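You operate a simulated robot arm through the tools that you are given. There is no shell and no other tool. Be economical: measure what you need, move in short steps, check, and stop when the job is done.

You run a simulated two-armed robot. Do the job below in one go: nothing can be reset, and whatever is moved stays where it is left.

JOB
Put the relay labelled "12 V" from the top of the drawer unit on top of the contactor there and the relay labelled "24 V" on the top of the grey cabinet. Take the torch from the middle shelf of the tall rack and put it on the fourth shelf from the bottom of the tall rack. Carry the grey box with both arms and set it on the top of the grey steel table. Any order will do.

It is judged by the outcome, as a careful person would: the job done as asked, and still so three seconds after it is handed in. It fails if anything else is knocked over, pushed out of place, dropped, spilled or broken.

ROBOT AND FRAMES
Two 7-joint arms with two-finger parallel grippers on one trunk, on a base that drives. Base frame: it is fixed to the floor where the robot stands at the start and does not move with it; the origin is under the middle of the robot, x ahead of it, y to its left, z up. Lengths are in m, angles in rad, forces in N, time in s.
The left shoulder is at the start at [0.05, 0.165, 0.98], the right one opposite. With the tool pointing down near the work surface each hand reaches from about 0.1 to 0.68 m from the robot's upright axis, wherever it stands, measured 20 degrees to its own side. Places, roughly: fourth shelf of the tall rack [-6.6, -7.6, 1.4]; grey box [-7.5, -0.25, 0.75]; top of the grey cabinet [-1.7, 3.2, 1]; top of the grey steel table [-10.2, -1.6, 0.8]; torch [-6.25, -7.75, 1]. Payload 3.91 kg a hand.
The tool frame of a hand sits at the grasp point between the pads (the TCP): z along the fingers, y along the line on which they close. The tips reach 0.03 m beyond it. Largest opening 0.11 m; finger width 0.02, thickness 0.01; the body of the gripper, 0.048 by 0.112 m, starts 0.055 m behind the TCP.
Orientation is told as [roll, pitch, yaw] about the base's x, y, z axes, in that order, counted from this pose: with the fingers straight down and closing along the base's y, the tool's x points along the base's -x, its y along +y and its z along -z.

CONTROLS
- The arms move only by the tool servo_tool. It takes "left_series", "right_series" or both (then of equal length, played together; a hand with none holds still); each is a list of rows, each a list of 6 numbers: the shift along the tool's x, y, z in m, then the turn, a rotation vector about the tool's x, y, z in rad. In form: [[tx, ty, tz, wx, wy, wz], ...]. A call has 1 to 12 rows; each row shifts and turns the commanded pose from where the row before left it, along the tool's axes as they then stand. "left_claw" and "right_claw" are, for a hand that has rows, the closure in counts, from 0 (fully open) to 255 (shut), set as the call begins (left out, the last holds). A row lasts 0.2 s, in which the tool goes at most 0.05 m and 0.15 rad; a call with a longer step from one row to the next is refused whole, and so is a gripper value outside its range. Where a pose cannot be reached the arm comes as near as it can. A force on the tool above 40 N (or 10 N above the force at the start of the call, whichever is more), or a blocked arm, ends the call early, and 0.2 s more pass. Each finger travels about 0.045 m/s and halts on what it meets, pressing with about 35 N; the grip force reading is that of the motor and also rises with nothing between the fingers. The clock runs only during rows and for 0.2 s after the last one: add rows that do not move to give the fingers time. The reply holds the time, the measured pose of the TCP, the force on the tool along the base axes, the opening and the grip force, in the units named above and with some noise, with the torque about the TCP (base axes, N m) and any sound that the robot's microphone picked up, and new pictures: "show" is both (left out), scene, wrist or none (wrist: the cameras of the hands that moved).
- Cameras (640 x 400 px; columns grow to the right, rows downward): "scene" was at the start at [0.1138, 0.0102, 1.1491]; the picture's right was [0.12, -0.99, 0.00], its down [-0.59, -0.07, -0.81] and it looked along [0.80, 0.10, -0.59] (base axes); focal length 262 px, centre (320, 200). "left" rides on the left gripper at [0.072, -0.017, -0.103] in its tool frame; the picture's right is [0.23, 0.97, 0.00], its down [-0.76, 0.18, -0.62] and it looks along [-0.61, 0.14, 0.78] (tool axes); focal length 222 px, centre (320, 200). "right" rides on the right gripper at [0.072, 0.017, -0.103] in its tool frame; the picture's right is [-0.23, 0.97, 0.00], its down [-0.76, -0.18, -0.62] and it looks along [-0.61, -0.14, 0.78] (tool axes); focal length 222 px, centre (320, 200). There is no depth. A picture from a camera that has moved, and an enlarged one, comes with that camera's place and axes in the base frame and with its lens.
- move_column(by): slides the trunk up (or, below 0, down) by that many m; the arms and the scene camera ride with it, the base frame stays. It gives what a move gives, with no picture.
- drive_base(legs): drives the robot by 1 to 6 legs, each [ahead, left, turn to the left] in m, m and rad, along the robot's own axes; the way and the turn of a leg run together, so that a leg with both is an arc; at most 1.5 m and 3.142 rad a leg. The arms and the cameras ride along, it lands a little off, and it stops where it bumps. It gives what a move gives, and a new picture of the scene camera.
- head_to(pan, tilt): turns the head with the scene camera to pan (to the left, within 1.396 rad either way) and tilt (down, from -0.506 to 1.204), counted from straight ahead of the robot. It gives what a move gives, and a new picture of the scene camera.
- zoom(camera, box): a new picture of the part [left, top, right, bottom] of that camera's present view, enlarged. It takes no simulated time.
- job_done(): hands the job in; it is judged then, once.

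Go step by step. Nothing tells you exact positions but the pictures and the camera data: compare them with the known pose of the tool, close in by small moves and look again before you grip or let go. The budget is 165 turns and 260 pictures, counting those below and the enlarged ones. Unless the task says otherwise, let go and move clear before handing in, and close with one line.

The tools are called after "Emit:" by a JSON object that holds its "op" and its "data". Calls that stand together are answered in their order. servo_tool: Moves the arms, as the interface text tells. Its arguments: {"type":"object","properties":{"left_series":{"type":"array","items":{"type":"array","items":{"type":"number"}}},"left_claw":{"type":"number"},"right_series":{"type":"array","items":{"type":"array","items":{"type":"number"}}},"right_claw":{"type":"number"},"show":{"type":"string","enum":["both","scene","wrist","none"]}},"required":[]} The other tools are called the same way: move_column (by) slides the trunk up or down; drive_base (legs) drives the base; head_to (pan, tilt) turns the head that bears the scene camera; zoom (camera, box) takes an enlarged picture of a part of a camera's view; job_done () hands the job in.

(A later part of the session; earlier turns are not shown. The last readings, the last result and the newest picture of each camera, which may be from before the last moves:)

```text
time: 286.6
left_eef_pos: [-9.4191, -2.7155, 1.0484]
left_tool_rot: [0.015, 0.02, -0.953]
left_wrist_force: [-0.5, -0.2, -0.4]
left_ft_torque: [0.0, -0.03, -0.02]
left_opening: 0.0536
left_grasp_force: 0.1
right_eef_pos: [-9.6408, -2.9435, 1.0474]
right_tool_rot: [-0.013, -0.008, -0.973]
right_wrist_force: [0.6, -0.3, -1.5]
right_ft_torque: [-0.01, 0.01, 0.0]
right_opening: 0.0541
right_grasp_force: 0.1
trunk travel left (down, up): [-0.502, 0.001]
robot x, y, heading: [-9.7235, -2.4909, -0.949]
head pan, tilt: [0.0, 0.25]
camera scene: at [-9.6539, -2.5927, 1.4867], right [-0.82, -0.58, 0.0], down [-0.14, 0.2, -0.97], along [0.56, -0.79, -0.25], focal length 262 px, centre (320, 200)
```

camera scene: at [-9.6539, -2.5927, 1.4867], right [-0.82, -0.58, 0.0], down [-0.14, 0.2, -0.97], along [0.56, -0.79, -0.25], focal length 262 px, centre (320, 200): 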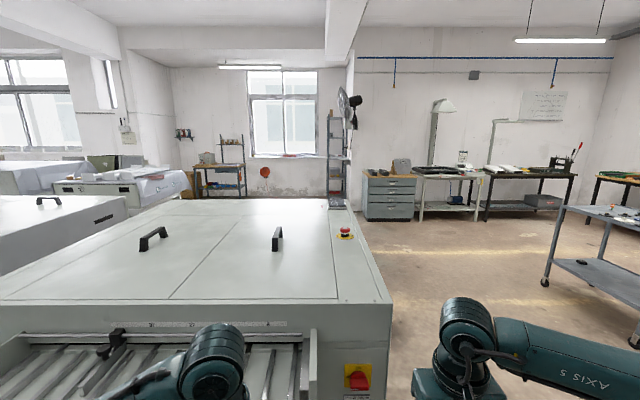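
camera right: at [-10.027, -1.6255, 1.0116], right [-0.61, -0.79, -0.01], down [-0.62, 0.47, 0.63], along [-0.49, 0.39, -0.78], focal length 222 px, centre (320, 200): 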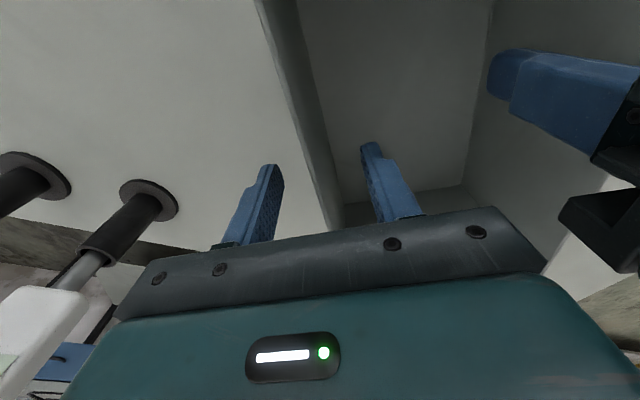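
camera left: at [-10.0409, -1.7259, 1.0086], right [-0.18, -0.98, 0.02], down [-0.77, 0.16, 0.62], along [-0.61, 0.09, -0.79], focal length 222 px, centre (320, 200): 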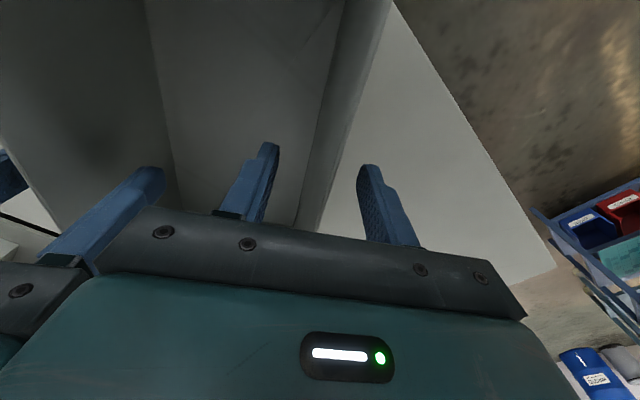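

The rack is straight ahead beyond the big chest. I sidestep to the right and drive along the chest.

Emit:
{"op": "drive_base", "data": {"legs": [[0.56, -0.69, 0], [1.4, -0.05, 0], [1.4, -0.05, 0]]}}

Emit:
{"op": "head_to", "data": {"pan": 0.2, "tilt": 0.2}}

```text
time: 291.0
left_eef_pos: [-9.5897, -3.3066, 1.045]
left_tool_rot: [0.034, 0.027, -0.938]
left_wrist_force: [1.3, -0.4, -0.2]
left_ft_torque: [0.01, 0.01, 0.02]
left_opening: 0.0541
left_grasp_force: 0.0
right_eef_pos: [-9.8176, -3.543, 1.0492]
right_tool_rot: [-0.012, -0.012, -0.971]
right_wrist_force: [-0.9, 0.0, -0.1]
right_ft_torque: [0.01, 0.01, -0.01]
right_opening: 0.0541
right_grasp_force: 0.1
trunk travel left (down, up): [-0.502, 0.001]
robot x, y, heading: [-9.8958, -3.0948, -0.96]
head pan, tilt: [0.0, 0.25]
stopped in leg 1: the robot was blocked; the commanded pose is now the measured one
camera scene: at [-9.8327, -3.1894, 1.4878], right [-0.82, -0.58, 0.0], down [-0.14, 0.2, -0.97], along [0.56, -0.79, -0.24], focal length 262 px, centre (320, 200)
```

scene: 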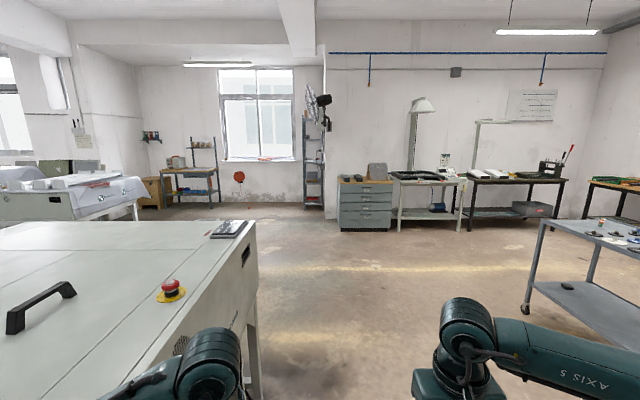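

```text
time: 291.8
left_eef_pos: [-9.5883, -3.3068, 1.0472]
left_tool_rot: [0.032, 0.022, -0.939]
left_wrist_force: [0.4, 0.0, -0.2]
left_ft_torque: [0.01, 0.01, -0.04]
left_opening: 0.054
left_grasp_force: 0.1
right_eef_pos: [-9.8181, -3.5411, 1.0504]
right_tool_rot: [-0.012, -0.015, -0.971]
right_wrist_force: [-0.3, -0.4, 0.2]
right_ft_torque: [0.0, -0.04, -0.01]
right_opening: 0.054
right_grasp_force: 0.0
trunk travel left (down, up): [-0.502, 0.001]
robot x, y, heading: [-9.8904, -3.0953, -0.957]
head pan, tilt: [0.201, 0.201]
camera scene: at [-9.8187, -3.1749, 1.4925], right [-0.69, -0.73, 0.0], down [-0.14, 0.13, -0.98], along [0.71, -0.67, -0.19], focal length 262 px, centre (320, 200)
```

scene: 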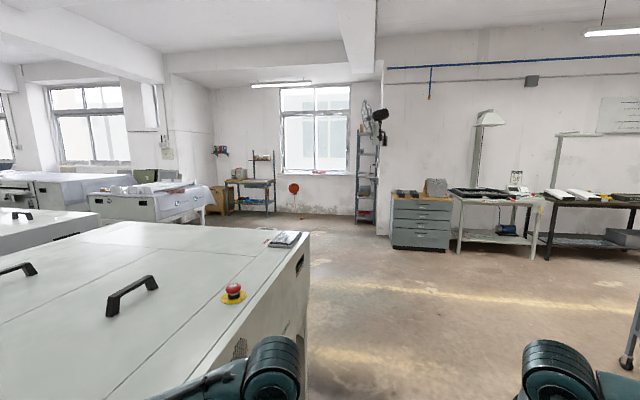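

The left arm brushed the chest. I sidestep right and continue.

Emit:
{"op": "drive_base", "data": {"legs": [[-0.04, -0.06, 0], [0, -0.2, 0], [1.4, 0, 0], [1.3, 0.1, 0]]}}

Emit:
{"op": "head_to", "data": {"pan": 0.1, "tilt": 0.15}}

```text
time: 307.9
left_eef_pos: [-8.2528, -5.6885, 1.0443]
left_tool_rot: [0.029, 0.031, -1.017]
left_wrist_force: [0.9, -0.2, -0.3]
left_ft_torque: [-0.01, 0.0, -0.01]
left_opening: 0.0538
left_grasp_force: 0.0
right_eef_pos: [-8.4972, -5.9051, 1.0461]
right_tool_rot: [-0.013, -0.008, -1.051]
right_wrist_force: [0.3, 0.1, 0.9]
right_ft_torque: [0.03, -0.02, 0.02]
right_opening: 0.054
right_grasp_force: 0.2
trunk travel left (down, up): [-0.502, 0.001]
robot x, y, heading: [-8.5468, -5.4481, -1.032]
head pan, tilt: [0.201, 0.201]
camera scene: at [-8.4683, -5.542, 1.4913], right [-0.74, -0.67, 0.0], down [-0.13, 0.15, -0.98], along [0.66, -0.72, -0.2], focal length 262 px, centre (320, 200)
```

scene: 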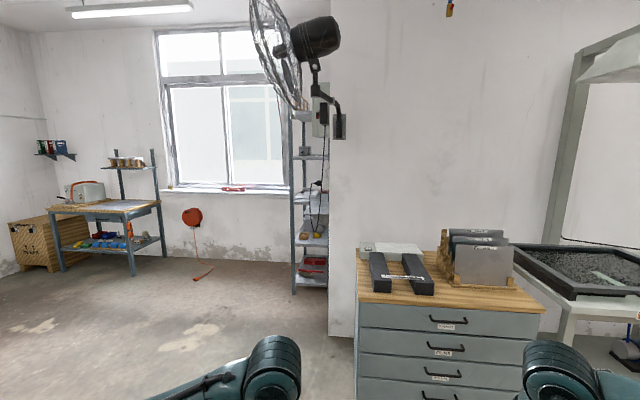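

```text
time: 308.5
left_eef_pos: [-8.2534, -5.6882, 1.0431]
left_tool_rot: [0.029, 0.032, -1.015]
left_wrist_force: [-0.7, -0.6, -0.4]
left_ft_torque: [0.04, -0.03, 0.02]
left_opening: 0.0537
left_grasp_force: 0.0
right_eef_pos: [-8.4976, -5.9032, 1.0466]
right_tool_rot: [-0.013, -0.007, -1.049]
right_wrist_force: [-0.4, -0.8, 0.5]
right_ft_torque: [-0.01, 0.0, 0.03]
right_opening: 0.0539
right_grasp_force: 0.1
trunk travel left (down, up): [-0.502, 0.001]
robot x, y, heading: [-8.5415, -5.4428, -1.035]
head pan, tilt: [0.099, 0.15]
camera scene: at [-8.4759, -5.5474, 1.496], right [-0.8, -0.6, 0.0], down [-0.09, 0.12, -0.99], along [0.59, -0.79, -0.15], focal length 262 px, centre (320, 200)
```

scene: 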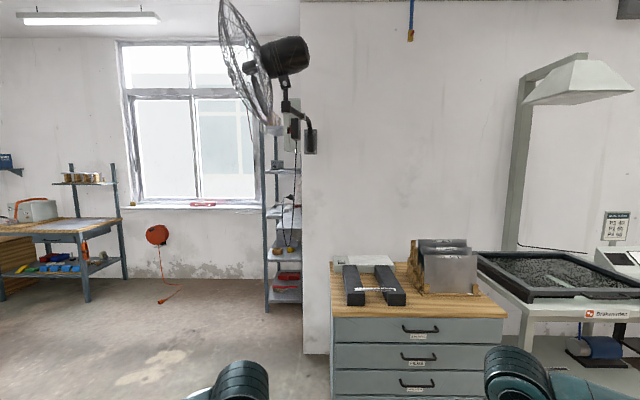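

The tall rack stands beyond the wall corner, open toward the far side. I drive around to its front and turn to face it.

Emit:
{"op": "drive_base", "data": {"legs": [[1.0, 0.75, 0], [1.0, 0.75, 0], [0, 0, -1.2]]}}

Emit:
{"op": "head_to", "data": {"pan": 0.0, "tilt": 0.25}}

```text
time: 325.2
left_eef_pos: [-6.328, -6.7624, 1.0428]
left_tool_rot: [0.028, 0.031, -2.213]
left_wrist_force: [0.0, -0.4, 0.7]
left_ft_torque: [-0.04, 0.0, 0.01]
left_opening: 0.0539
left_grasp_force: 0.0
right_eef_pos: [-6.6178, -6.6144, 1.0481]
right_tool_rot: [-0.014, -0.008, -2.246]
right_wrist_force: [0.0, -0.5, -0.5]
right_ft_torque: [0.01, 0.02, 0.03]
right_opening: 0.054
right_grasp_force: 0.0
trunk travel left (down, up): [-0.502, 0.001]
robot x, y, heading: [-6.2107, -6.403, -2.229]
head pan, tilt: [0.099, 0.15]
camera scene: at [-6.2804, -6.5056, 1.4961], right [-0.85, 0.53, 0.0], down [0.08, 0.13, -0.99], along [-0.52, -0.84, -0.15], focal length 262 px, centre (320, 200)
```

scene: 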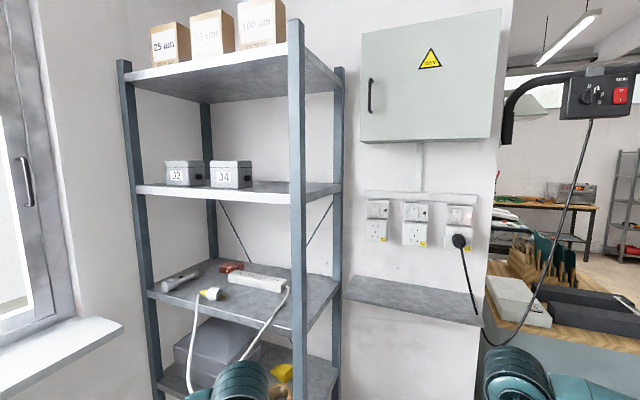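

```text
time: 325.8
left_eef_pos: [-6.3279, -6.7624, 1.044]
left_tool_rot: [0.028, 0.031, -2.213]
left_wrist_force: [0.1, 0.0, 0.3]
left_ft_torque: [0.0, -0.02, 0.0]
left_opening: 0.054
left_grasp_force: 0.0
right_eef_pos: [-6.6186, -6.614, 1.0471]
right_tool_rot: [-0.015, -0.007, -2.245]
right_wrist_force: [-0.6, -0.4, 0.1]
right_ft_torque: [-0.03, 0.02, 0.02]
right_opening: 0.0542
right_grasp_force: 0.0
trunk travel left (down, up): [-0.502, 0.001]
robot x, y, heading: [-6.2113, -6.4068, -2.232]
head pan, tilt: [0.0, 0.25]
camera scene: at [-6.2882, -6.5009, 1.4868], right [-0.79, 0.61, 0.0], down [0.15, 0.2, -0.97], along [-0.59, -0.77, -0.25], focal length 262 px, centre (320, 200)
```

scene: 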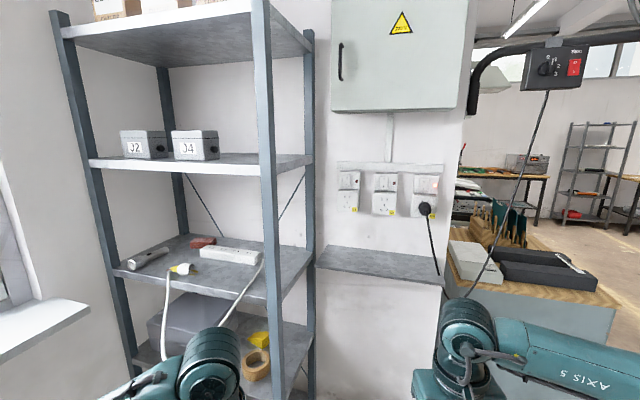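

The torch lies at the left front of the middle shelf (z about 1.0), beside the window wall. Shelf four, at about 1.4 with boxes 02 and 04, is directly above. I retract the hands, turn left and come closer, so that the right arm can reach in.

Emit:
{"op": "servo_tool", "data": {"right_series": [[0.04, 0, -0.03, 0, 0, 0], [0.04, 0, -0.03, 0, 0, 0], [0.04, 0, -0.03, 0, 0, 0], [0.02, 0, -0.03, 0, 0, 0]], "left_series": [[0.03, 0, -0.02, 0, 0, 0], [0.03, 0, -0.02, 0, 0, 0], [0.03, 0, -0.02, 0, 0, 0], [0.02, 0, 0, 0, 0, 0]], "show": "none"}}

Emit:
{"op": "drive_base", "data": {"legs": [[0, 0, 0.65], [0.4, 0.0, 0]]}}

Emit:
{"op": "head_to", "data": {"pan": -0.3, "tilt": 0.5}}

```text
time: 326.8
left_eef_pos: [-6.2656, -6.6756, 1.1086]
left_tool_rot: [0.029, 0.032, -2.211]
left_wrist_force: [0.3, 0.1, -0.2]
left_ft_torque: [0.02, 0.06, 0.02]
left_opening: 0.0539
left_grasp_force: 0.1
right_eef_pos: [-6.5269, -6.5015, 1.1643]
right_tool_rot: [-0.014, -0.007, -2.244]
right_wrist_force: [0.2, 0.6, -0.4]
right_ft_torque: [0.0, -0.01, 0.01]
right_opening: 0.0541
right_grasp_force: 0.1
trunk travel left (down, up): [-0.502, 0.001]
robot x, y, heading: [-6.2134, -6.405, -2.226]
head pan, tilt: [0.0, 0.25]
```

```text
time: 331.1
left_eef_pos: [-6.1046, -7.059, 1.1083]
left_tool_rot: [0.027, 0.033, -1.58]
left_wrist_force: [0.2, 0.3, 0.9]
left_ft_torque: [-0.04, 0.0, 0.04]
left_opening: 0.054
left_grasp_force: 0.1
right_eef_pos: [-6.4181, -7.0733, 1.1634]
right_tool_rot: [-0.013, -0.006, -1.612]
right_wrist_force: [0.4, -0.5, 0.0]
right_ft_torque: [0.03, 0.01, 0.01]
right_opening: 0.054
right_grasp_force: 0.0
trunk travel left (down, up): [-0.502, 0.001]
robot x, y, heading: [-6.2213, -6.8079, -1.59]
head pan, tilt: [0.0, 0.25]
camera scene: at [-6.2261, -6.9311, 1.4867], right [-1.0, 0.02, 0.0], down [0.01, 0.25, -0.97], along [-0.02, -0.97, -0.25], focal length 262 px, centre (320, 200)
```

scene: 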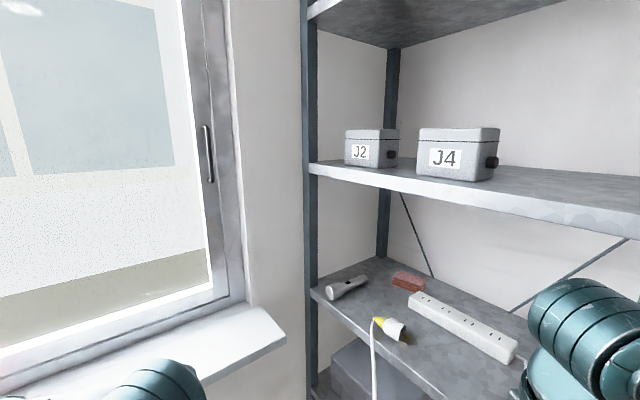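

```text
time: 331.9
left_eef_pos: [-6.1049, -7.0589, 1.1082]
left_tool_rot: [0.027, 0.031, -1.58]
left_wrist_force: [-0.5, -0.2, -0.4]
left_ft_torque: [0.02, 0.02, 0.0]
left_opening: 0.054
left_grasp_force: 0.0
right_eef_pos: [-6.4169, -7.0728, 1.1647]
right_tool_rot: [-0.014, -0.006, -1.608]
right_wrist_force: [0.1, -0.1, -0.1]
right_ft_torque: [0.01, -0.01, 0.03]
right_opening: 0.0537
right_grasp_force: 0.1
trunk travel left (down, up): [-0.502, 0.001]
robot x, y, heading: [-6.2194, -6.8071, -1.594]
head pan, tilt: [-0.3, 0.499]
camera scene: at [-6.2527, -6.9235, 1.4637], right [-0.95, 0.32, 0.0], down [0.15, 0.45, -0.88], along [-0.28, -0.83, -0.48], focal length 262 px, centre (320, 200)
```

scene: 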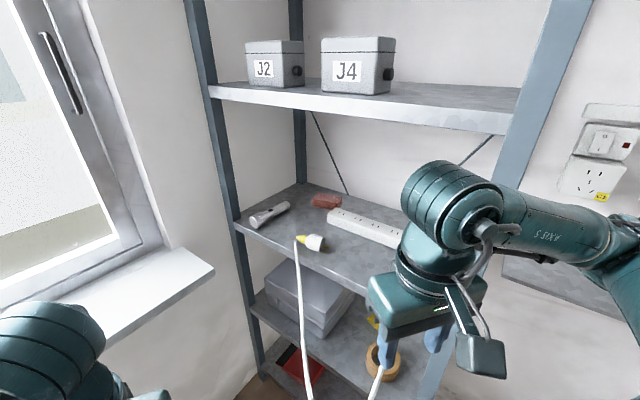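

Torch: centre about [-6.335, -7.718, 0.987], 0.165 long, pointing into the shelf; near end at about [-6.264, -7.682]. Shelf 4 is at z about 1.39. I move nearer, lower the trunk a little and turn the right gripper across the torch.

Emit:
{"op": "drive_base", "data": {"legs": [[0.29, 0.125, 0]]}}

Emit:
{"op": "move_column", "data": {"by": -0.08}}

Emit:
{"op": "servo_tool", "data": {"right_series": [[0, 0, 0, 0, 0, 0.137], [0, 0, 0, 0, 0, 0.137], [0, 0, 0, 0, 0, 0.137], [0, 0, 0, 0, 0, 0.137], [0, 0, 0, 0, 0, 0.137], [0, 0, 0, 0, 0, 0.137], [0, 0, 0, 0, 0, 0.137], [0, 0, 0, 0, 0, 0.137], [0, 0, 0, 0, 0, 0]], "right_claw": 80, "show": "both"}}

```text
time: 333.0
left_eef_pos: [-6.0773, -7.1193, 1.1099]
left_tool_rot: [0.027, 0.022, -1.59]
left_wrist_force: [0.0, 0.5, -0.1]
left_ft_torque: [0.0, -0.01, -0.01]
left_opening: 0.0538
left_grasp_force: 0.0
right_eef_pos: [-6.3962, -7.1266, 1.1626]
right_tool_rot: [-0.021, -0.007, -1.633]
right_wrist_force: [0.2, 0.0, 0.0]
right_ft_torque: [0.0, 0.01, -0.02]
right_opening: 0.054
right_grasp_force: 0.1
trunk travel left (down, up): [-0.502, 0.001]
robot x, y, heading: [-6.1953, -6.8741, -1.604]
head pan, tilt: [-0.3, 0.499]
stopped in leg 1: the robot was blocked; the commanded pose is now the measured one
camera scene: at [-6.225, -6.9798, 1.4648], right [-0.94, 0.33, 0.0], down [0.16, 0.44, -0.88], along [-0.29, -0.83, -0.47], focal length 262 px, centre (320, 200)
```

scene: 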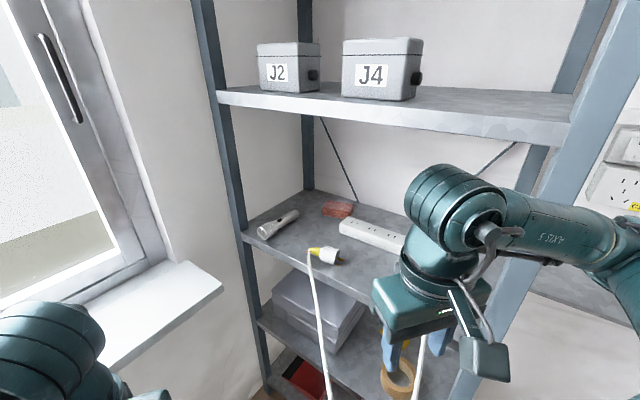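

```text
time: 334.2
left_eef_pos: [-6.0737, -7.1205, 1.0302]
left_tool_rot: [0.024, 0.022, -1.585]
left_wrist_force: [-0.4, -0.2, -0.9]
left_ft_torque: [0.0, 0.01, -0.02]
left_opening: 0.0536
left_grasp_force: 0.1
right_eef_pos: [-6.39, -7.1281, 1.0839]
right_tool_rot: [-0.024, -0.011, -1.627]
right_wrist_force: [-0.1, 0.5, -0.1]
right_ft_torque: [-0.01, 0.04, -0.01]
right_opening: 0.0539
right_grasp_force: 0.2
trunk travel left (down, up): [-0.422, 0.081]
robot x, y, heading: [-6.197, -6.8769, -1.603]
head pan, tilt: [-0.3, 0.499]
```

```text
time: 336.2
left_eef_pos: [-6.0763, -7.1173, 1.0306]
left_tool_rot: [0.025, 0.017, -1.587]
left_wrist_force: [0.1, 0.1, 0.2]
left_ft_torque: [-0.01, 0.0, -0.01]
left_opening: 0.0537
left_grasp_force: 0.1
right_eef_pos: [-6.3923, -7.1259, 1.0853]
right_tool_rot: [0.0, -0.029, -2.729]
right_wrist_force: [-0.4, 0.7, 0.4]
right_ft_torque: [0.03, -0.02, -0.02]
right_opening: 0.0756
right_grasp_force: 0.1
trunk travel left (down, up): [-0.422, 0.081]
robot x, y, heading: [-6.1917, -6.8777, -1.606]
head pan, tilt: [-0.3, 0.499]
camera scene: at [-6.2208, -6.9764, 1.3853], right [-0.95, 0.33, 0.0], down [0.15, 0.44, -0.88], along [-0.29, -0.84, -0.47], focal length 262 px, centre (320, 200)
camera right: at [-6.3158, -7.1116, 1.1865], right [0.18, -0.98, 0.01], down [-0.75, -0.13, 0.64], along [-0.63, -0.12, -0.76], focal length 222 px, centre (320, 200)
```

scene: 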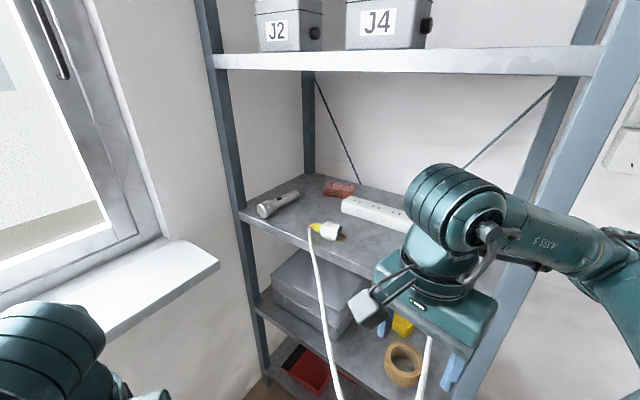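
right: 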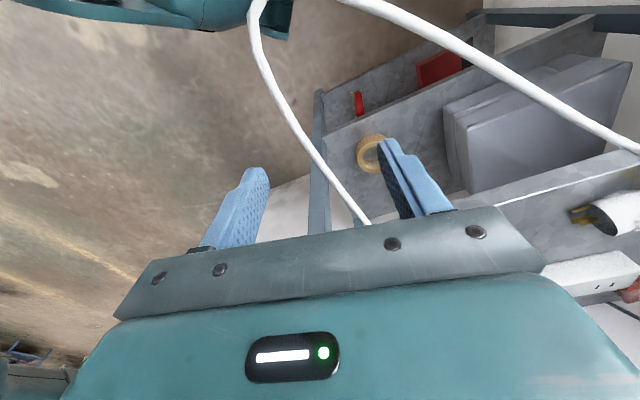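

The right forearm met the rack's right post. I back off slightly and extend the right hand forward first, so the elbow tucks in.

Emit:
{"op": "drive_base", "data": {"legs": [[-0.06, 0.02, 0]]}}

Emit:
{"op": "servo_tool", "data": {"right_series": [[-0.0186, 0.0386, 0, 0, 0, 0], [-0.0186, 0.0386, 0, 0, 0, 0], [-0.0186, 0.0386, 0, 0, 0, 0], [-0.0186, 0.0386, 0, 0, 0, 0], [-0.0186, 0.0386, 0, 0, 0, 0], [-0.0186, 0.0386, 0, 0, 0, 0], [-0.0186, 0.0386, 0, 0, 0, 0], [0, 0, 0, 0, 0, 0]], "show": "both"}}

```text
time: 337.2
left_eef_pos: [-6.0563, -7.0675, 1.0286]
left_tool_rot: [0.028, 0.03, -1.588]
left_wrist_force: [0.4, 0.0, 0.5]
left_ft_torque: [-0.05, 0.01, -0.02]
left_opening: 0.0539
left_grasp_force: 0.1
right_eef_pos: [-6.3732, -7.0771, 1.0815]
right_tool_rot: [-0.008, -0.017, -2.725]
right_wrist_force: [-0.5, -0.2, -0.8]
right_ft_torque: [0.0, 0.01, 0.0]
right_opening: 0.0755
right_grasp_force: 0.0
trunk travel left (down, up): [-0.422, 0.081]
robot x, y, heading: [-6.1701, -6.8116, -1.606]
head pan, tilt: [-0.3, 0.499]
camera scene: at [-6.2032, -6.9311, 1.3838], right [-0.94, 0.33, 0.0], down [0.16, 0.45, -0.88], along [-0.29, -0.83, -0.48], focal length 262 px, centre (320, 200)
```

scene: 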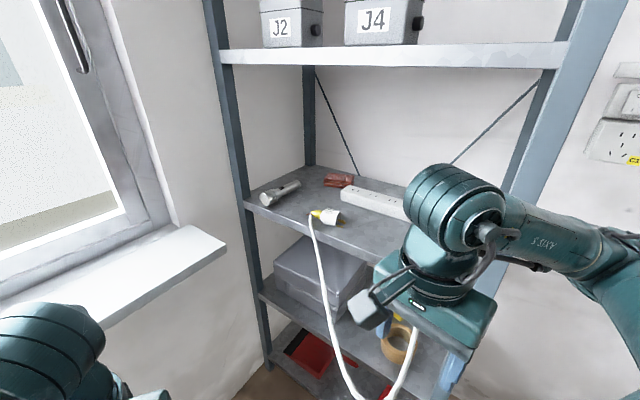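

```text
time: 339.0
left_eef_pos: [-6.0569, -7.0696, 1.0289]
left_tool_rot: [0.03, 0.032, -1.589]
left_wrist_force: [0.7, -0.3, -0.2]
left_ft_torque: [0.02, -0.01, 0.0]
left_opening: 0.054
left_grasp_force: 0.0
right_eef_pos: [-6.3844, -7.3793, 1.0781]
right_tool_rot: [-0.01, -0.017, -2.725]
right_wrist_force: [-0.5, -0.7, -0.2]
right_ft_torque: [-0.01, -0.04, 0.0]
right_opening: 0.0752
right_grasp_force: 0.1
trunk travel left (down, up): [-0.422, 0.081]
robot x, y, heading: [-6.1696, -6.8196, -1.601]
head pan, tilt: [-0.3, 0.499]
camera scene: at [-6.2039, -6.9324, 1.3837], right [-0.94, 0.33, 0.0], down [0.16, 0.45, -0.88], along [-0.29, -0.83, -0.48], focal length 262 px, centre (320, 200)
camera right: at [-6.3077, -7.3657, 1.1804], right [0.19, -0.98, -0.01], down [-0.76, -0.15, 0.64], along [-0.63, -0.12, -0.77], focal length 222 px, centre (320, 200)
```

scene: 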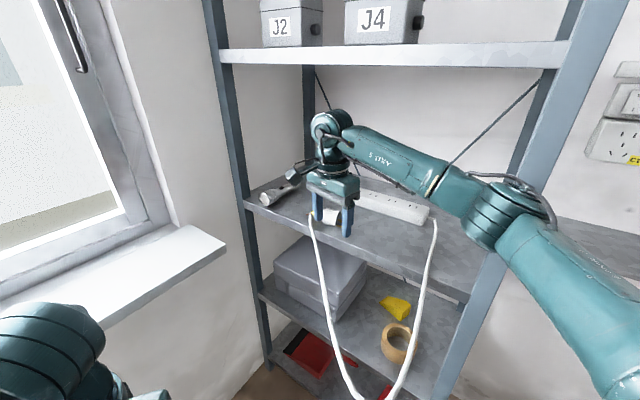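
right: 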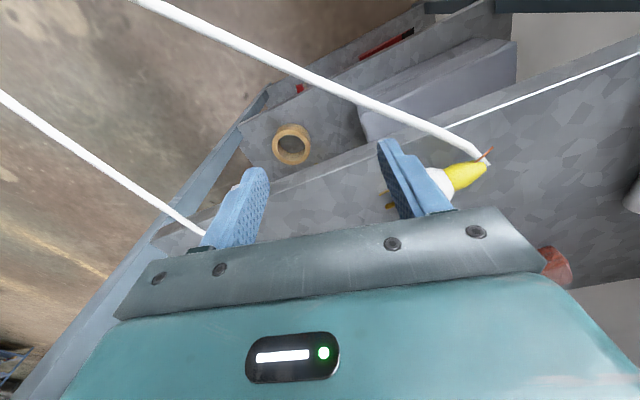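

The elbow is straighter but close to the right post, so I shift left first, then forward. I also tuck the left arm away from the window.

Emit:
{"op": "servo_tool", "data": {"left_series": [[-0.033, -0.02, -0.03, 0, 0, 0], [-0.033, -0.02, -0.03, 0, 0, 0], [-0.033, -0.02, -0.03, 0, 0, 0]], "show": "none"}}

Emit:
{"op": "drive_base", "data": {"legs": [[0, 0.08, 0], [0.18, 0, 0]]}}

Emit:
{"op": "zoom", "data": {"camera": "right", "box": [0, 0, 640, 400]}}

```text
time: 339.8
left_eef_pos: [-6.1163, -7.1739, 1.1136]
left_tool_rot: [0.03, 0.034, -1.586]
left_wrist_force: [-0.1, 0.2, -0.1]
left_ft_torque: [-0.02, 0.0, 0.01]
left_opening: 0.0541
left_grasp_force: 0.1
right_eef_pos: [-6.3849, -7.3777, 1.078]
right_tool_rot: [-0.01, -0.018, -2.724]
right_wrist_force: [-0.7, -1.3, -0.7]
right_ft_torque: [-0.03, 0.05, -0.01]
right_opening: 0.0754
right_grasp_force: 0.0
trunk travel left (down, up): [-0.422, 0.081]
robot x, y, heading: [-6.1697, -6.817, -1.607]
head pan, tilt: [-0.3, 0.499]
```

```text
time: 342.3
left_eef_pos: [-6.0413, -7.3507, 1.114]
left_tool_rot: [0.029, 0.031, -1.589]
left_wrist_force: [-0.5, -1.1, -0.8]
left_ft_torque: [0.0, 0.0, 0.0]
left_opening: 0.0539
left_grasp_force: 0.2
right_eef_pos: [-6.308, -7.5565, 1.0786]
right_tool_rot: [-0.011, -0.017, -2.724]
right_wrist_force: [-0.1, -0.5, 0.2]
right_ft_torque: [0.02, 0.01, 0.02]
right_opening: 0.0757
right_grasp_force: 0.1
trunk travel left (down, up): [-0.422, 0.081]
robot x, y, heading: [-6.0964, -6.9956, -1.601]
head pan, tilt: [-0.3, 0.499]
camera scene: at [-6.1278, -7.1104, 1.3836], right [-0.94, 0.33, 0.0], down [0.16, 0.45, -0.88], along [-0.29, -0.83, -0.48], focal length 262 px, centre (320, 200)
```

scene: 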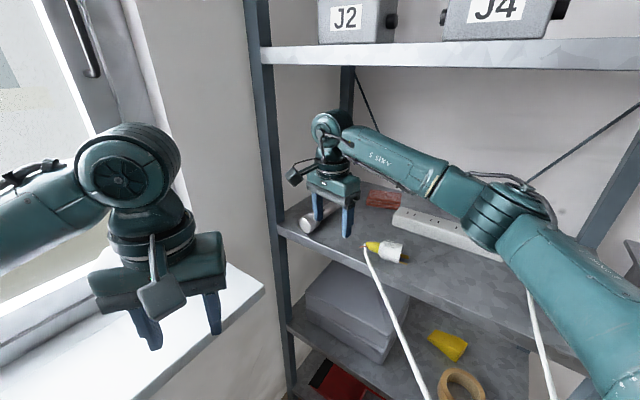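

```text
1.00 times, centred on (320, 200) of right (not enlarged: the box is as wide or as high as the picture)
camera zoom: at [-6.232, -7.5432, 1.18], right [0.19, -0.98, -0.01], down [-0.76, -0.15, 0.64], along [-0.63, -0.11, -0.77], focal length 222 px, centre (320, 200)
```

zoom: 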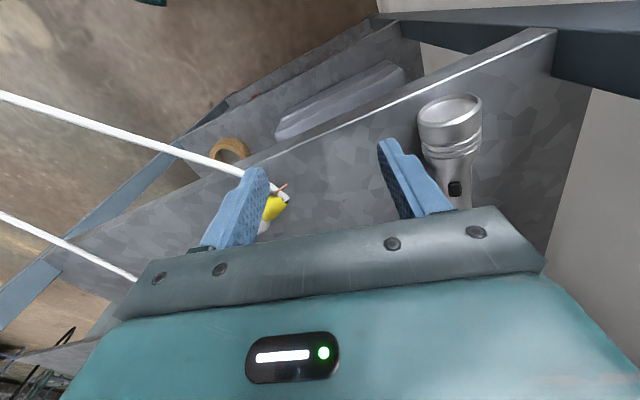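

I see the torch well: its head faces outward at about [-6.27, -7.66], its body runs inward with yaw about -2.5. I align the gripper to that, shift slightly, and advance the base.

Emit:
{"op": "servo_tool", "data": {"right_series": [[0, 0, 0, 0, 0, -0.112], [0, 0, 0, 0, 0, -0.112], [-0.016, -0.012, 0, 0, 0, 0], [-0.016, -0.012, 0, 0, 0, 0], [0, 0, 0, 0, 0, 0]], "show": "none"}}

Emit:
{"op": "drive_base", "data": {"legs": [[0.115, 0, 0]]}}

Emit:
{"op": "zoom", "data": {"camera": "right", "box": [0, 0, 640, 400]}}

```text
time: 343.5
left_eef_pos: [-6.0392, -7.3505, 1.113]
left_tool_rot: [0.028, 0.032, -1.59]
left_wrist_force: [-0.2, 0.0, 1.6]
left_ft_torque: [0.0, 0.01, 0.02]
left_opening: 0.0538
left_grasp_force: 0.1
right_eef_pos: [-6.3495, -7.5555, 1.0785]
right_tool_rot: [-0.015, -0.014, -2.498]
right_wrist_force: [-0.6, 0.4, 0.3]
right_ft_torque: [0.02, -0.01, -0.01]
right_opening: 0.0754
right_grasp_force: 0.0
trunk travel left (down, up): [-0.422, 0.081]
robot x, y, heading: [-6.0975, -6.997, -1.601]
head pan, tilt: [-0.3, 0.499]
```

```text
time: 344.7
left_eef_pos: [-6.0456, -7.465, 1.1138]
left_tool_rot: [0.03, 0.034, -1.589]
left_wrist_force: [0.3, -0.1, -0.5]
left_ft_torque: [0.03, 0.02, 0.01]
left_opening: 0.0538
left_grasp_force: 0.1
right_eef_pos: [-6.3558, -7.6707, 1.079]
right_tool_rot: [-0.014, -0.014, -2.502]
right_wrist_force: [0.2, 0.4, 0.0]
right_ft_torque: [0.02, -0.02, 0.01]
right_opening: 0.0757
right_grasp_force: 0.1
trunk travel left (down, up): [-0.422, 0.081]
robot x, y, heading: [-6.0968, -7.1093, -1.606]
head pan, tilt: [-0.3, 0.499]
camera scene: at [-6.1319, -7.2247, 1.3835], right [-0.94, 0.33, 0.0], down [0.16, 0.45, -0.88], along [-0.29, -0.83, -0.48], focal length 262 px, centre (320, 200)
```

scene: 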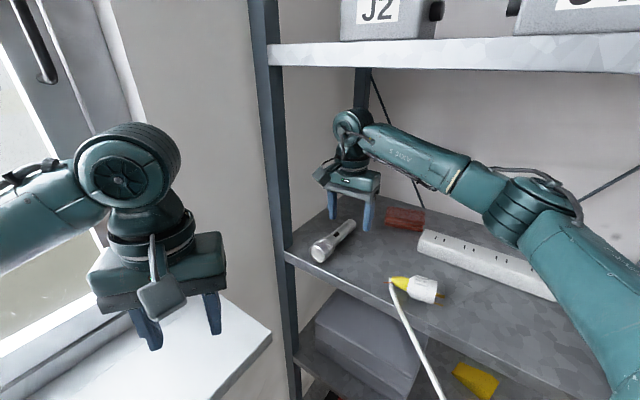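

```text
1.00 times, centred on (320, 200) of right (not enlarged: the box is as wide or as high as the picture)
camera zoom: at [-6.2837, -7.6415, 1.1808], right [0.4, -0.92, -0.01], down [-0.7, -0.31, 0.64], along [-0.59, -0.25, -0.77], focal length 222 px, centre (320, 200)
```

zoom: 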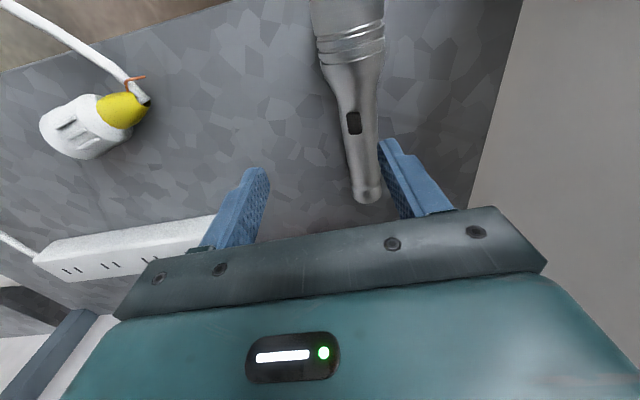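

The torch axis matches the gripper's yaw. I shift about 34 mm along the tool's y to straddle the body, lower partway and check.

Emit:
{"op": "servo_tool", "data": {"right_series": [[-0.0025, 0.017, 0, 0, 0, 0], [-0.0025, 0.017, 0, 0, 0, 0], [0, 0, 0.02, 0, 0, 0], [0, 0, 0.02, 0, 0, 0], [0, 0, 0.015, 0, 0, 0], [0, 0, 0, 0, 0, 0]], "show": "wrist"}}

```text
time: 346.1
left_eef_pos: [-6.0454, -7.4648, 1.1137]
left_tool_rot: [0.03, 0.03, -1.59]
left_wrist_force: [-0.4, 0.2, -0.2]
left_ft_torque: [-0.01, -0.01, 0.01]
left_opening: 0.0539
left_grasp_force: 0.1
right_eef_pos: [-6.3386, -7.6986, 1.0235]
right_tool_rot: [-0.013, -0.015, -2.506]
right_wrist_force: [0.1, -0.2, -0.1]
right_ft_torque: [0.01, 0.0, -0.01]
right_opening: 0.0755
right_grasp_force: 0.0
trunk travel left (down, up): [-0.422, 0.081]
robot x, y, heading: [-6.1011, -7.1083, -1.604]
head pan, tilt: [-0.3, 0.499]
camera right: at [-6.2685, -7.6693, 1.1249], right [0.4, -0.92, -0.01], down [-0.7, -0.31, 0.64], along [-0.59, -0.25, -0.77], focal length 222 px, centre (320, 200)
```

right: 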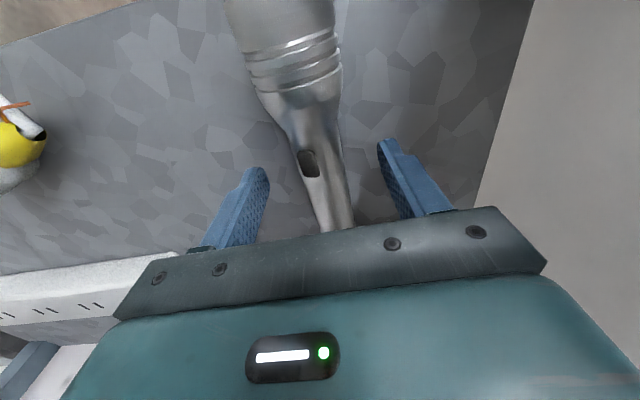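

The torch is between the fingers. I lower the last bit and close.

Emit:
{"op": "servo_tool", "data": {"right_series": [[0, 0, 0.01, 0, 0, 0], [0, 0, 0.005, 0, 0, 0], [0, 0, 0, 0, 0, 0]], "show": "none"}}

Emit:
{"op": "servo_tool", "data": {"right_series": [[0, 0, 0, 0, 0, 0], [0, 0, 0, 0, 0, 0], [0, 0, 0, 0, 0, 0], [0, 0, 0, 0, 0, 0], [0, 0, 0, 0, 0, 0], [0, 0, 0, 0, 0, 0]], "right_claw": 255, "show": "wrist"}}

```text
time: 346.9
left_eef_pos: [-6.046, -7.4634, 1.1139]
left_tool_rot: [0.029, 0.029, -1.591]
left_wrist_force: [-0.2, -0.6, -0.5]
left_ft_torque: [0.03, 0.01, -0.02]
left_opening: 0.0539
left_grasp_force: 0.1
right_eef_pos: [-6.3413, -7.6992, 1.0098]
right_tool_rot: [-0.011, -0.02, -2.503]
right_wrist_force: [-2.4, -0.5, 10.9]
right_ft_torque: [-0.35, -0.34, 0.0]
right_opening: 0.0749
right_grasp_force: 0.1
trunk travel left (down, up): [-0.422, 0.081]
robot x, y, heading: [-6.0985, -7.1055, -1.6]
head pan, tilt: [-0.3, 0.499]
```

```text
time: 348.3
left_eef_pos: [-6.0436, -7.464, 1.1138]
left_tool_rot: [0.03, 0.029, -1.59]
left_wrist_force: [0.3, -0.1, -0.1]
left_ft_torque: [0.0, 0.0, 0.02]
left_opening: 0.0538
left_grasp_force: 0.1
right_eef_pos: [-6.3403, -7.6978, 1.0096]
right_tool_rot: [-0.013, -0.016, -2.501]
right_wrist_force: [8.5, -6.3, 18.0]
right_ft_torque: [-0.16, -0.66, -0.1]
right_opening: 0.0285
right_grasp_force: 35.2
trunk travel left (down, up): [-0.422, 0.081]
robot x, y, heading: [-6.0967, -7.1098, -1.607]
head pan, tilt: [-0.3, 0.499]
camera right: at [-6.2678, -7.6689, 1.1122], right [0.4, -0.92, -0.01], down [-0.7, -0.31, 0.64], along [-0.59, -0.25, -0.77], focal length 222 px, centre (320, 200)
```

right: 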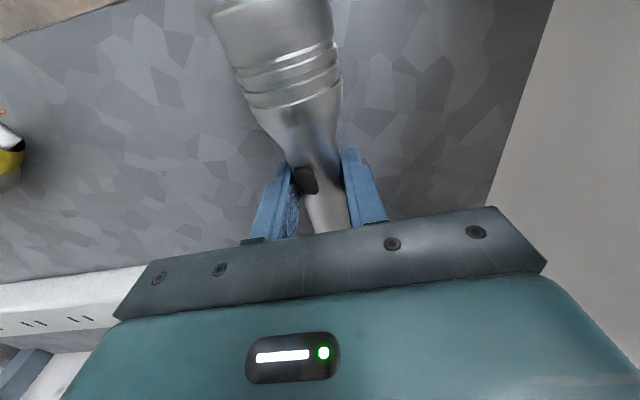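

The torch is gripped. I lift it gently, move it sideways away from the post, then back the base out.

Emit:
{"op": "servo_tool", "data": {"right_series": [[0, 0, -0.008, 0, 0, 0], [0, 0, -0.012, 0, 0, 0], [0, 0, -0.02, 0, 0, 0], [0, 0, -0.02, 0, 0, 0], [0, -0.02, -0.01, 0, 0, 0], [0, -0.02, 0, 0, 0, 0], [0, -0.02, 0, 0, 0, 0], [0, 0, 0, 0, 0, 0]], "show": "wrist"}}

Emit:
{"op": "drive_base", "data": {"legs": [[-0.2, 0, 0]]}}

```text
time: 350.1
left_eef_pos: [-6.0464, -7.4645, 1.1141]
left_tool_rot: [0.027, 0.03, -1.59]
left_wrist_force: [0.0, -0.4, 0.5]
left_ft_torque: [-0.02, -0.05, -0.01]
left_opening: 0.054
left_grasp_force: 0.1
right_eef_pos: [-6.375, -7.6538, 1.0808]
right_tool_rot: [-0.014, -0.013, -2.503]
right_wrist_force: [0.1, 0.2, -2.6]
right_ft_torque: [0.01, 0.01, -0.01]
right_opening: 0.0283
right_grasp_force: 35.1
trunk travel left (down, up): [-0.422, 0.081]
robot x, y, heading: [-6.0993, -7.1064, -1.607]
head pan, tilt: [-0.3, 0.499]
camera right: at [-6.3028, -7.6245, 1.1828], right [0.4, -0.92, -0.01], down [-0.7, -0.31, 0.64], along [-0.59, -0.25, -0.77], focal length 222 px, centre (320, 200)
```

right: 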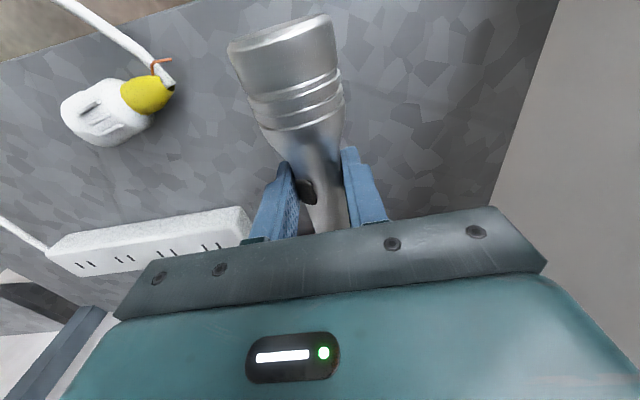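

```text
time: 351.7
left_eef_pos: [-6.0395, -7.2652, 1.1139]
left_tool_rot: [0.03, 0.03, -1.597]
left_wrist_force: [0.5, 0.2, 0.7]
left_ft_torque: [-0.06, -0.02, 0.01]
left_opening: 0.0537
left_grasp_force: 0.1
right_eef_pos: [-6.3707, -7.4514, 1.0813]
right_tool_rot: [-0.013, -0.014, -2.508]
right_wrist_force: [0.4, 0.1, -0.5]
right_ft_torque: [-0.01, 0.02, 0.02]
right_opening: 0.0284
right_grasp_force: 35.1
trunk travel left (down, up): [-0.422, 0.081]
robot x, y, heading: [-6.0935, -6.9098, -1.613]
head pan, tilt: [-0.3, 0.499]
camera scene: at [-6.125, -7.0231, 1.3837], right [-0.94, 0.34, 0.0], down [0.16, 0.45, -0.88], along [-0.29, -0.83, -0.48], focal length 262 px, centre (320, 200)
```

scene: 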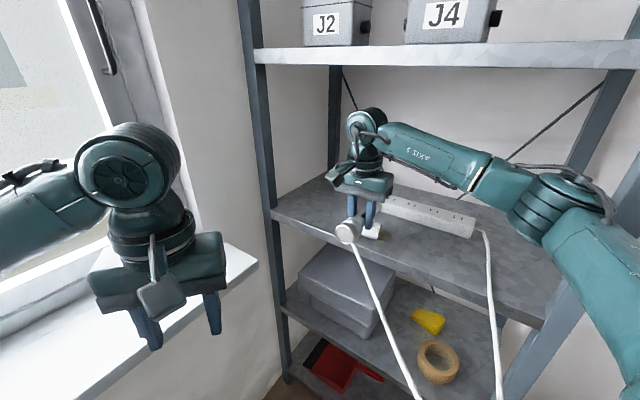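

The torch is out. I back off, raise the trunk, then lift the hand above the level of shelf four while pulling it in.

Emit:
{"op": "drive_base", "data": {"legs": [[-0.28, 0.0, 0]]}}

Emit:
{"op": "move_column", "data": {"by": 0.08}}

Emit:
{"op": "servo_tool", "data": {"right_series": [[0.006, -0.006, -0.035, 0, 0, 0], [0.006, -0.006, -0.035, 0, 0, 0], [0.006, -0.006, -0.035, 0, 0, 0], [0.006, -0.006, -0.035, 0, 0, 0.1], [0.006, -0.006, -0.035, 0, 0, 0.1], [0.006, -0.006, -0.035, 0, 0, 0.1], [0.006, -0.006, -0.035, 0, 0, 0], [0.006, -0.006, -0.035, 0, 0, 0], [0.006, -0.006, -0.025, 0, 0, 0], [0, 0, 0, 0, 0, 0]], "left_series": [[0.02, 0, 0, 0, 0, 0], [0.02, 0, 0, 0, 0, 0], [0.02, 0, 0, 0, 0, 0], [0.02, 0, 0, 0, 0, 0], [0.02, 0, 0, 0, 0, 0], [0.0, 0, 0, 0, 0, 0], [0, 0, 0, 0, 0, 0], [0, 0, 0, 0, 0, 0], [0, 0, 0, 0, 0, 0], [0, 0, 0, 0, 0, 0]], "show": "scene"}}

```text
time: 353.7
left_eef_pos: [-6.0282, -6.9813, 1.1138]
left_tool_rot: [0.029, 0.031, -1.599]
left_wrist_force: [0.1, -0.4, -0.2]
left_ft_torque: [-0.07, 0.0, 0.0]
left_opening: 0.0538
left_grasp_force: 0.1
right_eef_pos: [-6.3595, -7.1658, 1.0816]
right_tool_rot: [-0.014, -0.013, -2.511]
right_wrist_force: [-0.7, 0.0, -1.9]
right_ft_torque: [-0.01, -0.01, 0.0]
right_opening: 0.0278
right_grasp_force: 34.9
trunk travel left (down, up): [-0.422, 0.081]
robot x, y, heading: [-6.0757, -6.6253, -1.618]
head pan, tilt: [-0.3, 0.499]
camera scene: at [-6.1131, -6.7384, 1.3837], right [-0.94, 0.34, 0.0], down [0.16, 0.45, -0.88], along [-0.3, -0.83, -0.48], focal length 262 px, centre (320, 200)
```

scene: 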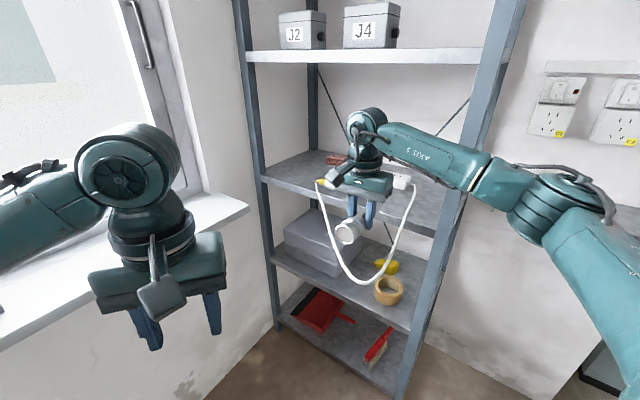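

```text
time: 354.8
left_eef_pos: [-6.029, -6.9806, 1.1928]
left_tool_rot: [0.031, 0.032, -1.598]
left_wrist_force: [0.0, 0.0, -0.2]
left_ft_torque: [0.03, -0.02, -0.01]
left_opening: 0.0541
left_grasp_force: 0.1
right_eef_pos: [-6.3592, -7.1665, 1.1608]
right_tool_rot: [-0.014, -0.013, -2.509]
right_wrist_force: [-0.9, -0.6, -2.6]
right_ft_torque: [-0.02, 0.02, -0.03]
right_opening: 0.0281
right_grasp_force: 35.6
trunk travel left (down, up): [-0.502, 0.001]
robot x, y, heading: [-6.0778, -6.6228, -1.617]
head pan, tilt: [-0.3, 0.499]
```

```text
time: 357.0
left_eef_pos: [-6.0258, -6.8819, 1.1955]
left_tool_rot: [0.029, 0.031, -1.599]
left_wrist_force: [0.9, -0.5, 0.4]
left_ft_torque: [-0.01, -0.04, 0.01]
left_opening: 0.0538
left_grasp_force: 0.1
right_eef_pos: [-6.333, -7.0976, 1.4644]
right_tool_rot: [-0.009, -0.017, -2.811]
right_wrist_force: [-0.9, -0.1, -2.3]
right_ft_torque: [0.0, -0.03, -0.02]
right_opening: 0.0281
right_grasp_force: 34.7
trunk travel left (down, up): [-0.502, 0.001]
robot x, y, heading: [-6.0788, -6.6273, -1.619]
head pan, tilt: [-0.3, 0.499]
camera scene: at [-6.1136, -6.7395, 1.4636], right [-0.94, 0.34, 0.0], down [0.16, 0.45, -0.88], along [-0.3, -0.83, -0.48], focal length 262 px, centre (320, 200)
```

scene: 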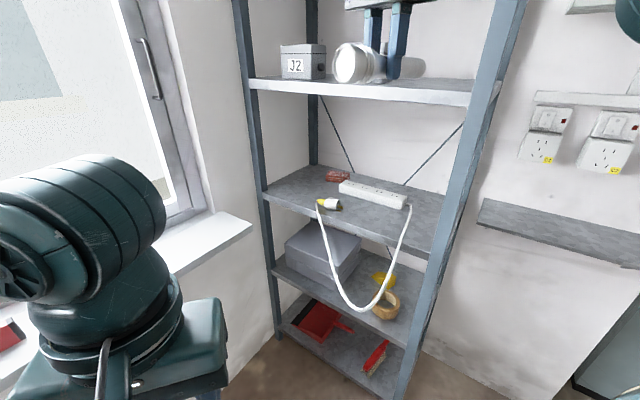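

Five shelves confirmed; J2 and J4 stand on the fourth, with the right part free. I turn to face the rack and look at shelf four at eye level.

Emit:
{"op": "drive_base", "data": {"legs": [[0, 0, -0.78]]}}

Emit:
{"op": "head_to", "data": {"pan": 0.0, "tilt": 0.2}}

```text
time: 359.5
left_eef_pos: [-6.223, -6.8427, 1.1966]
left_tool_rot: [0.03, 0.03, -2.382]
left_wrist_force: [-0.2, 0.1, 0.5]
left_ft_torque: [0.0, 0.01, -0.02]
left_opening: 0.0539
left_grasp_force: 0.1
right_eef_pos: [-6.5923, -6.7789, 1.4643]
right_tool_rot: [-0.008, -0.017, 2.686]
right_wrist_force: [-0.7, -0.1, -2.0]
right_ft_torque: [-0.01, 0.01, 0.03]
right_opening: 0.0277
right_grasp_force: 35.2
trunk travel left (down, up): [-0.502, 0.001]
robot x, y, heading: [-6.0823, -6.6238, -2.399]
head pan, tilt: [-0.3, 0.499]
camera scene: at [-6.1852, -6.6826, 1.4636], right [-0.43, 0.9, 0.0], down [0.43, 0.2, -0.88], along [-0.79, -0.38, -0.48], focal length 262 px, centre (320, 200)
```

scene: 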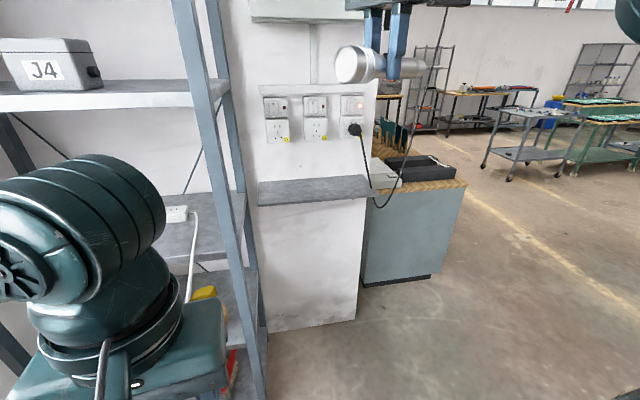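

```text
time: 360.3
left_eef_pos: [-6.2244, -6.8434, 1.1971]
left_tool_rot: [0.03, 0.032, -2.382]
left_wrist_force: [0.1, 0.0, 0.0]
left_ft_torque: [0.01, 0.0, 0.01]
left_opening: 0.0539
left_grasp_force: 0.1
right_eef_pos: [-6.5925, -6.7797, 1.465]
right_tool_rot: [-0.009, -0.017, 2.688]
right_wrist_force: [0.1, -0.3, -2.6]
right_ft_torque: [-0.01, 0.0, 0.0]
right_opening: 0.028
right_grasp_force: 35.0
trunk travel left (down, up): [-0.502, 0.001]
robot x, y, heading: [-6.0821, -6.627, -2.398]
head pan, tilt: [0.0, 0.201]
camera scene: at [-6.1716, -6.7068, 1.4913], right [-0.68, 0.74, 0.0], down [0.15, 0.14, -0.98], along [-0.72, -0.66, -0.2], focal length 262 px, centre (320, 200)
```

scene: 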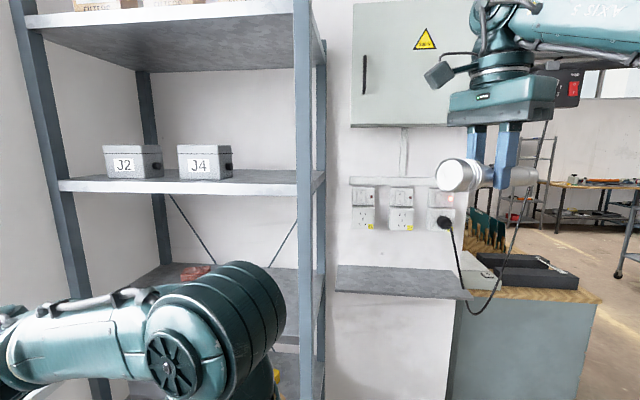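

I choose the free right part of shelf four. First I pull the right hand in (outside the rack), then drive up to the rack, and extend the arm straight in afterwards.

Emit:
{"op": "servo_tool", "data": {"right_series": [[0.0314, -0.0208, -0.0035, 0, 0, 0], [0.0314, -0.0208, -0.0035, 0, 0, 0], [0.0314, -0.0208, -0.0035, 0, 0, 0], [0.0314, -0.0208, -0.0035, 0, 0, 0], [0.0314, -0.0208, -0.0035, 0, 0, 0], [0.0314, -0.0208, -0.0035, 0, 0, 0], [0, 0, 0, 0, 0, 0]], "show": "none"}}

Emit:
{"op": "drive_base", "data": {"legs": [[0.315, 0.303, 0]]}}

Emit:
{"op": "zoom", "data": {"camera": "right", "box": [0, 0, 640, 400]}}

```text
time: 361.9
left_eef_pos: [-6.2245, -6.8424, 1.1958]
left_tool_rot: [0.03, 0.03, -2.383]
left_wrist_force: [0.3, 0.1, -0.1]
left_ft_torque: [0.01, -0.03, -0.01]
left_opening: 0.054
left_grasp_force: 0.2
right_eef_pos: [-6.3683, -6.7502, 1.4834]
right_tool_rot: [-0.009, -0.019, 2.688]
right_wrist_force: [-1.3, 0.3, -1.8]
right_ft_torque: [0.0, 0.01, -0.03]
right_opening: 0.0282
right_grasp_force: 35.1
trunk travel left (down, up): [-0.502, 0.001]
robot x, y, heading: [-6.0794, -6.622, -2.396]
head pan, tilt: [0.0, 0.201]
```

```text
time: 365.1
left_eef_pos: [-6.2504, -7.2727, 1.1963]
left_tool_rot: [0.029, 0.031, -2.383]
left_wrist_force: [0.5, 0.9, 0.0]
left_ft_torque: [0.03, -0.01, 0.0]
left_opening: 0.054
left_grasp_force: 0.0
right_eef_pos: [-6.394, -7.1791, 1.4843]
right_tool_rot: [-0.008, -0.018, 2.689]
right_wrist_force: [-0.2, -0.8, -2.4]
right_ft_torque: [-0.01, 0.0, 0.01]
right_opening: 0.0279
right_grasp_force: 34.7
trunk travel left (down, up): [-0.502, 0.001]
robot x, y, heading: [-6.1068, -7.0492, -2.397]
head pan, tilt: [0.0, 0.201]
camera scene: at [-6.1987, -7.136, 1.4913], right [-0.68, 0.74, 0.0], down [0.15, 0.14, -0.98], along [-0.72, -0.66, -0.2], focal length 262 px, centre (320, 200)
```

scene: 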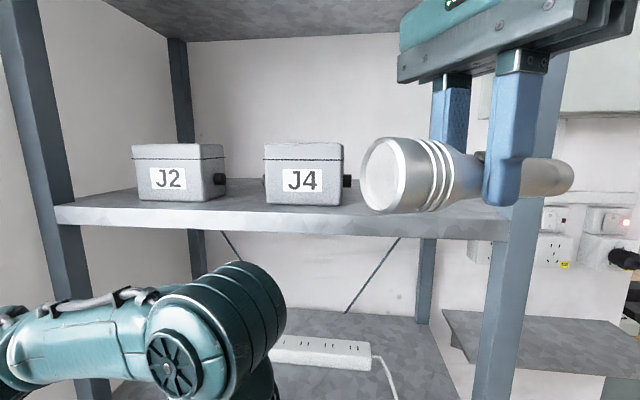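

```text
1.00 times, centred on (320, 200) of right (not enlarged: the box is as wide or as high as the picture)
camera zoom: at [-6.3344, -7.228, 1.586], right [-0.63, -0.78, -0.01], down [-0.6, 0.48, 0.64], along [-0.49, 0.41, -0.77], focal length 222 px, centre (320, 200)
```

zoom: 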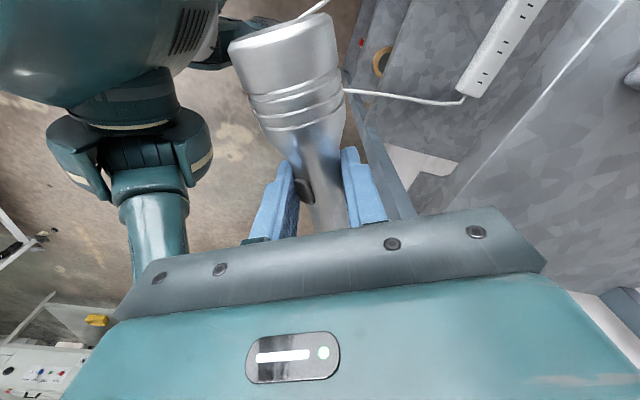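

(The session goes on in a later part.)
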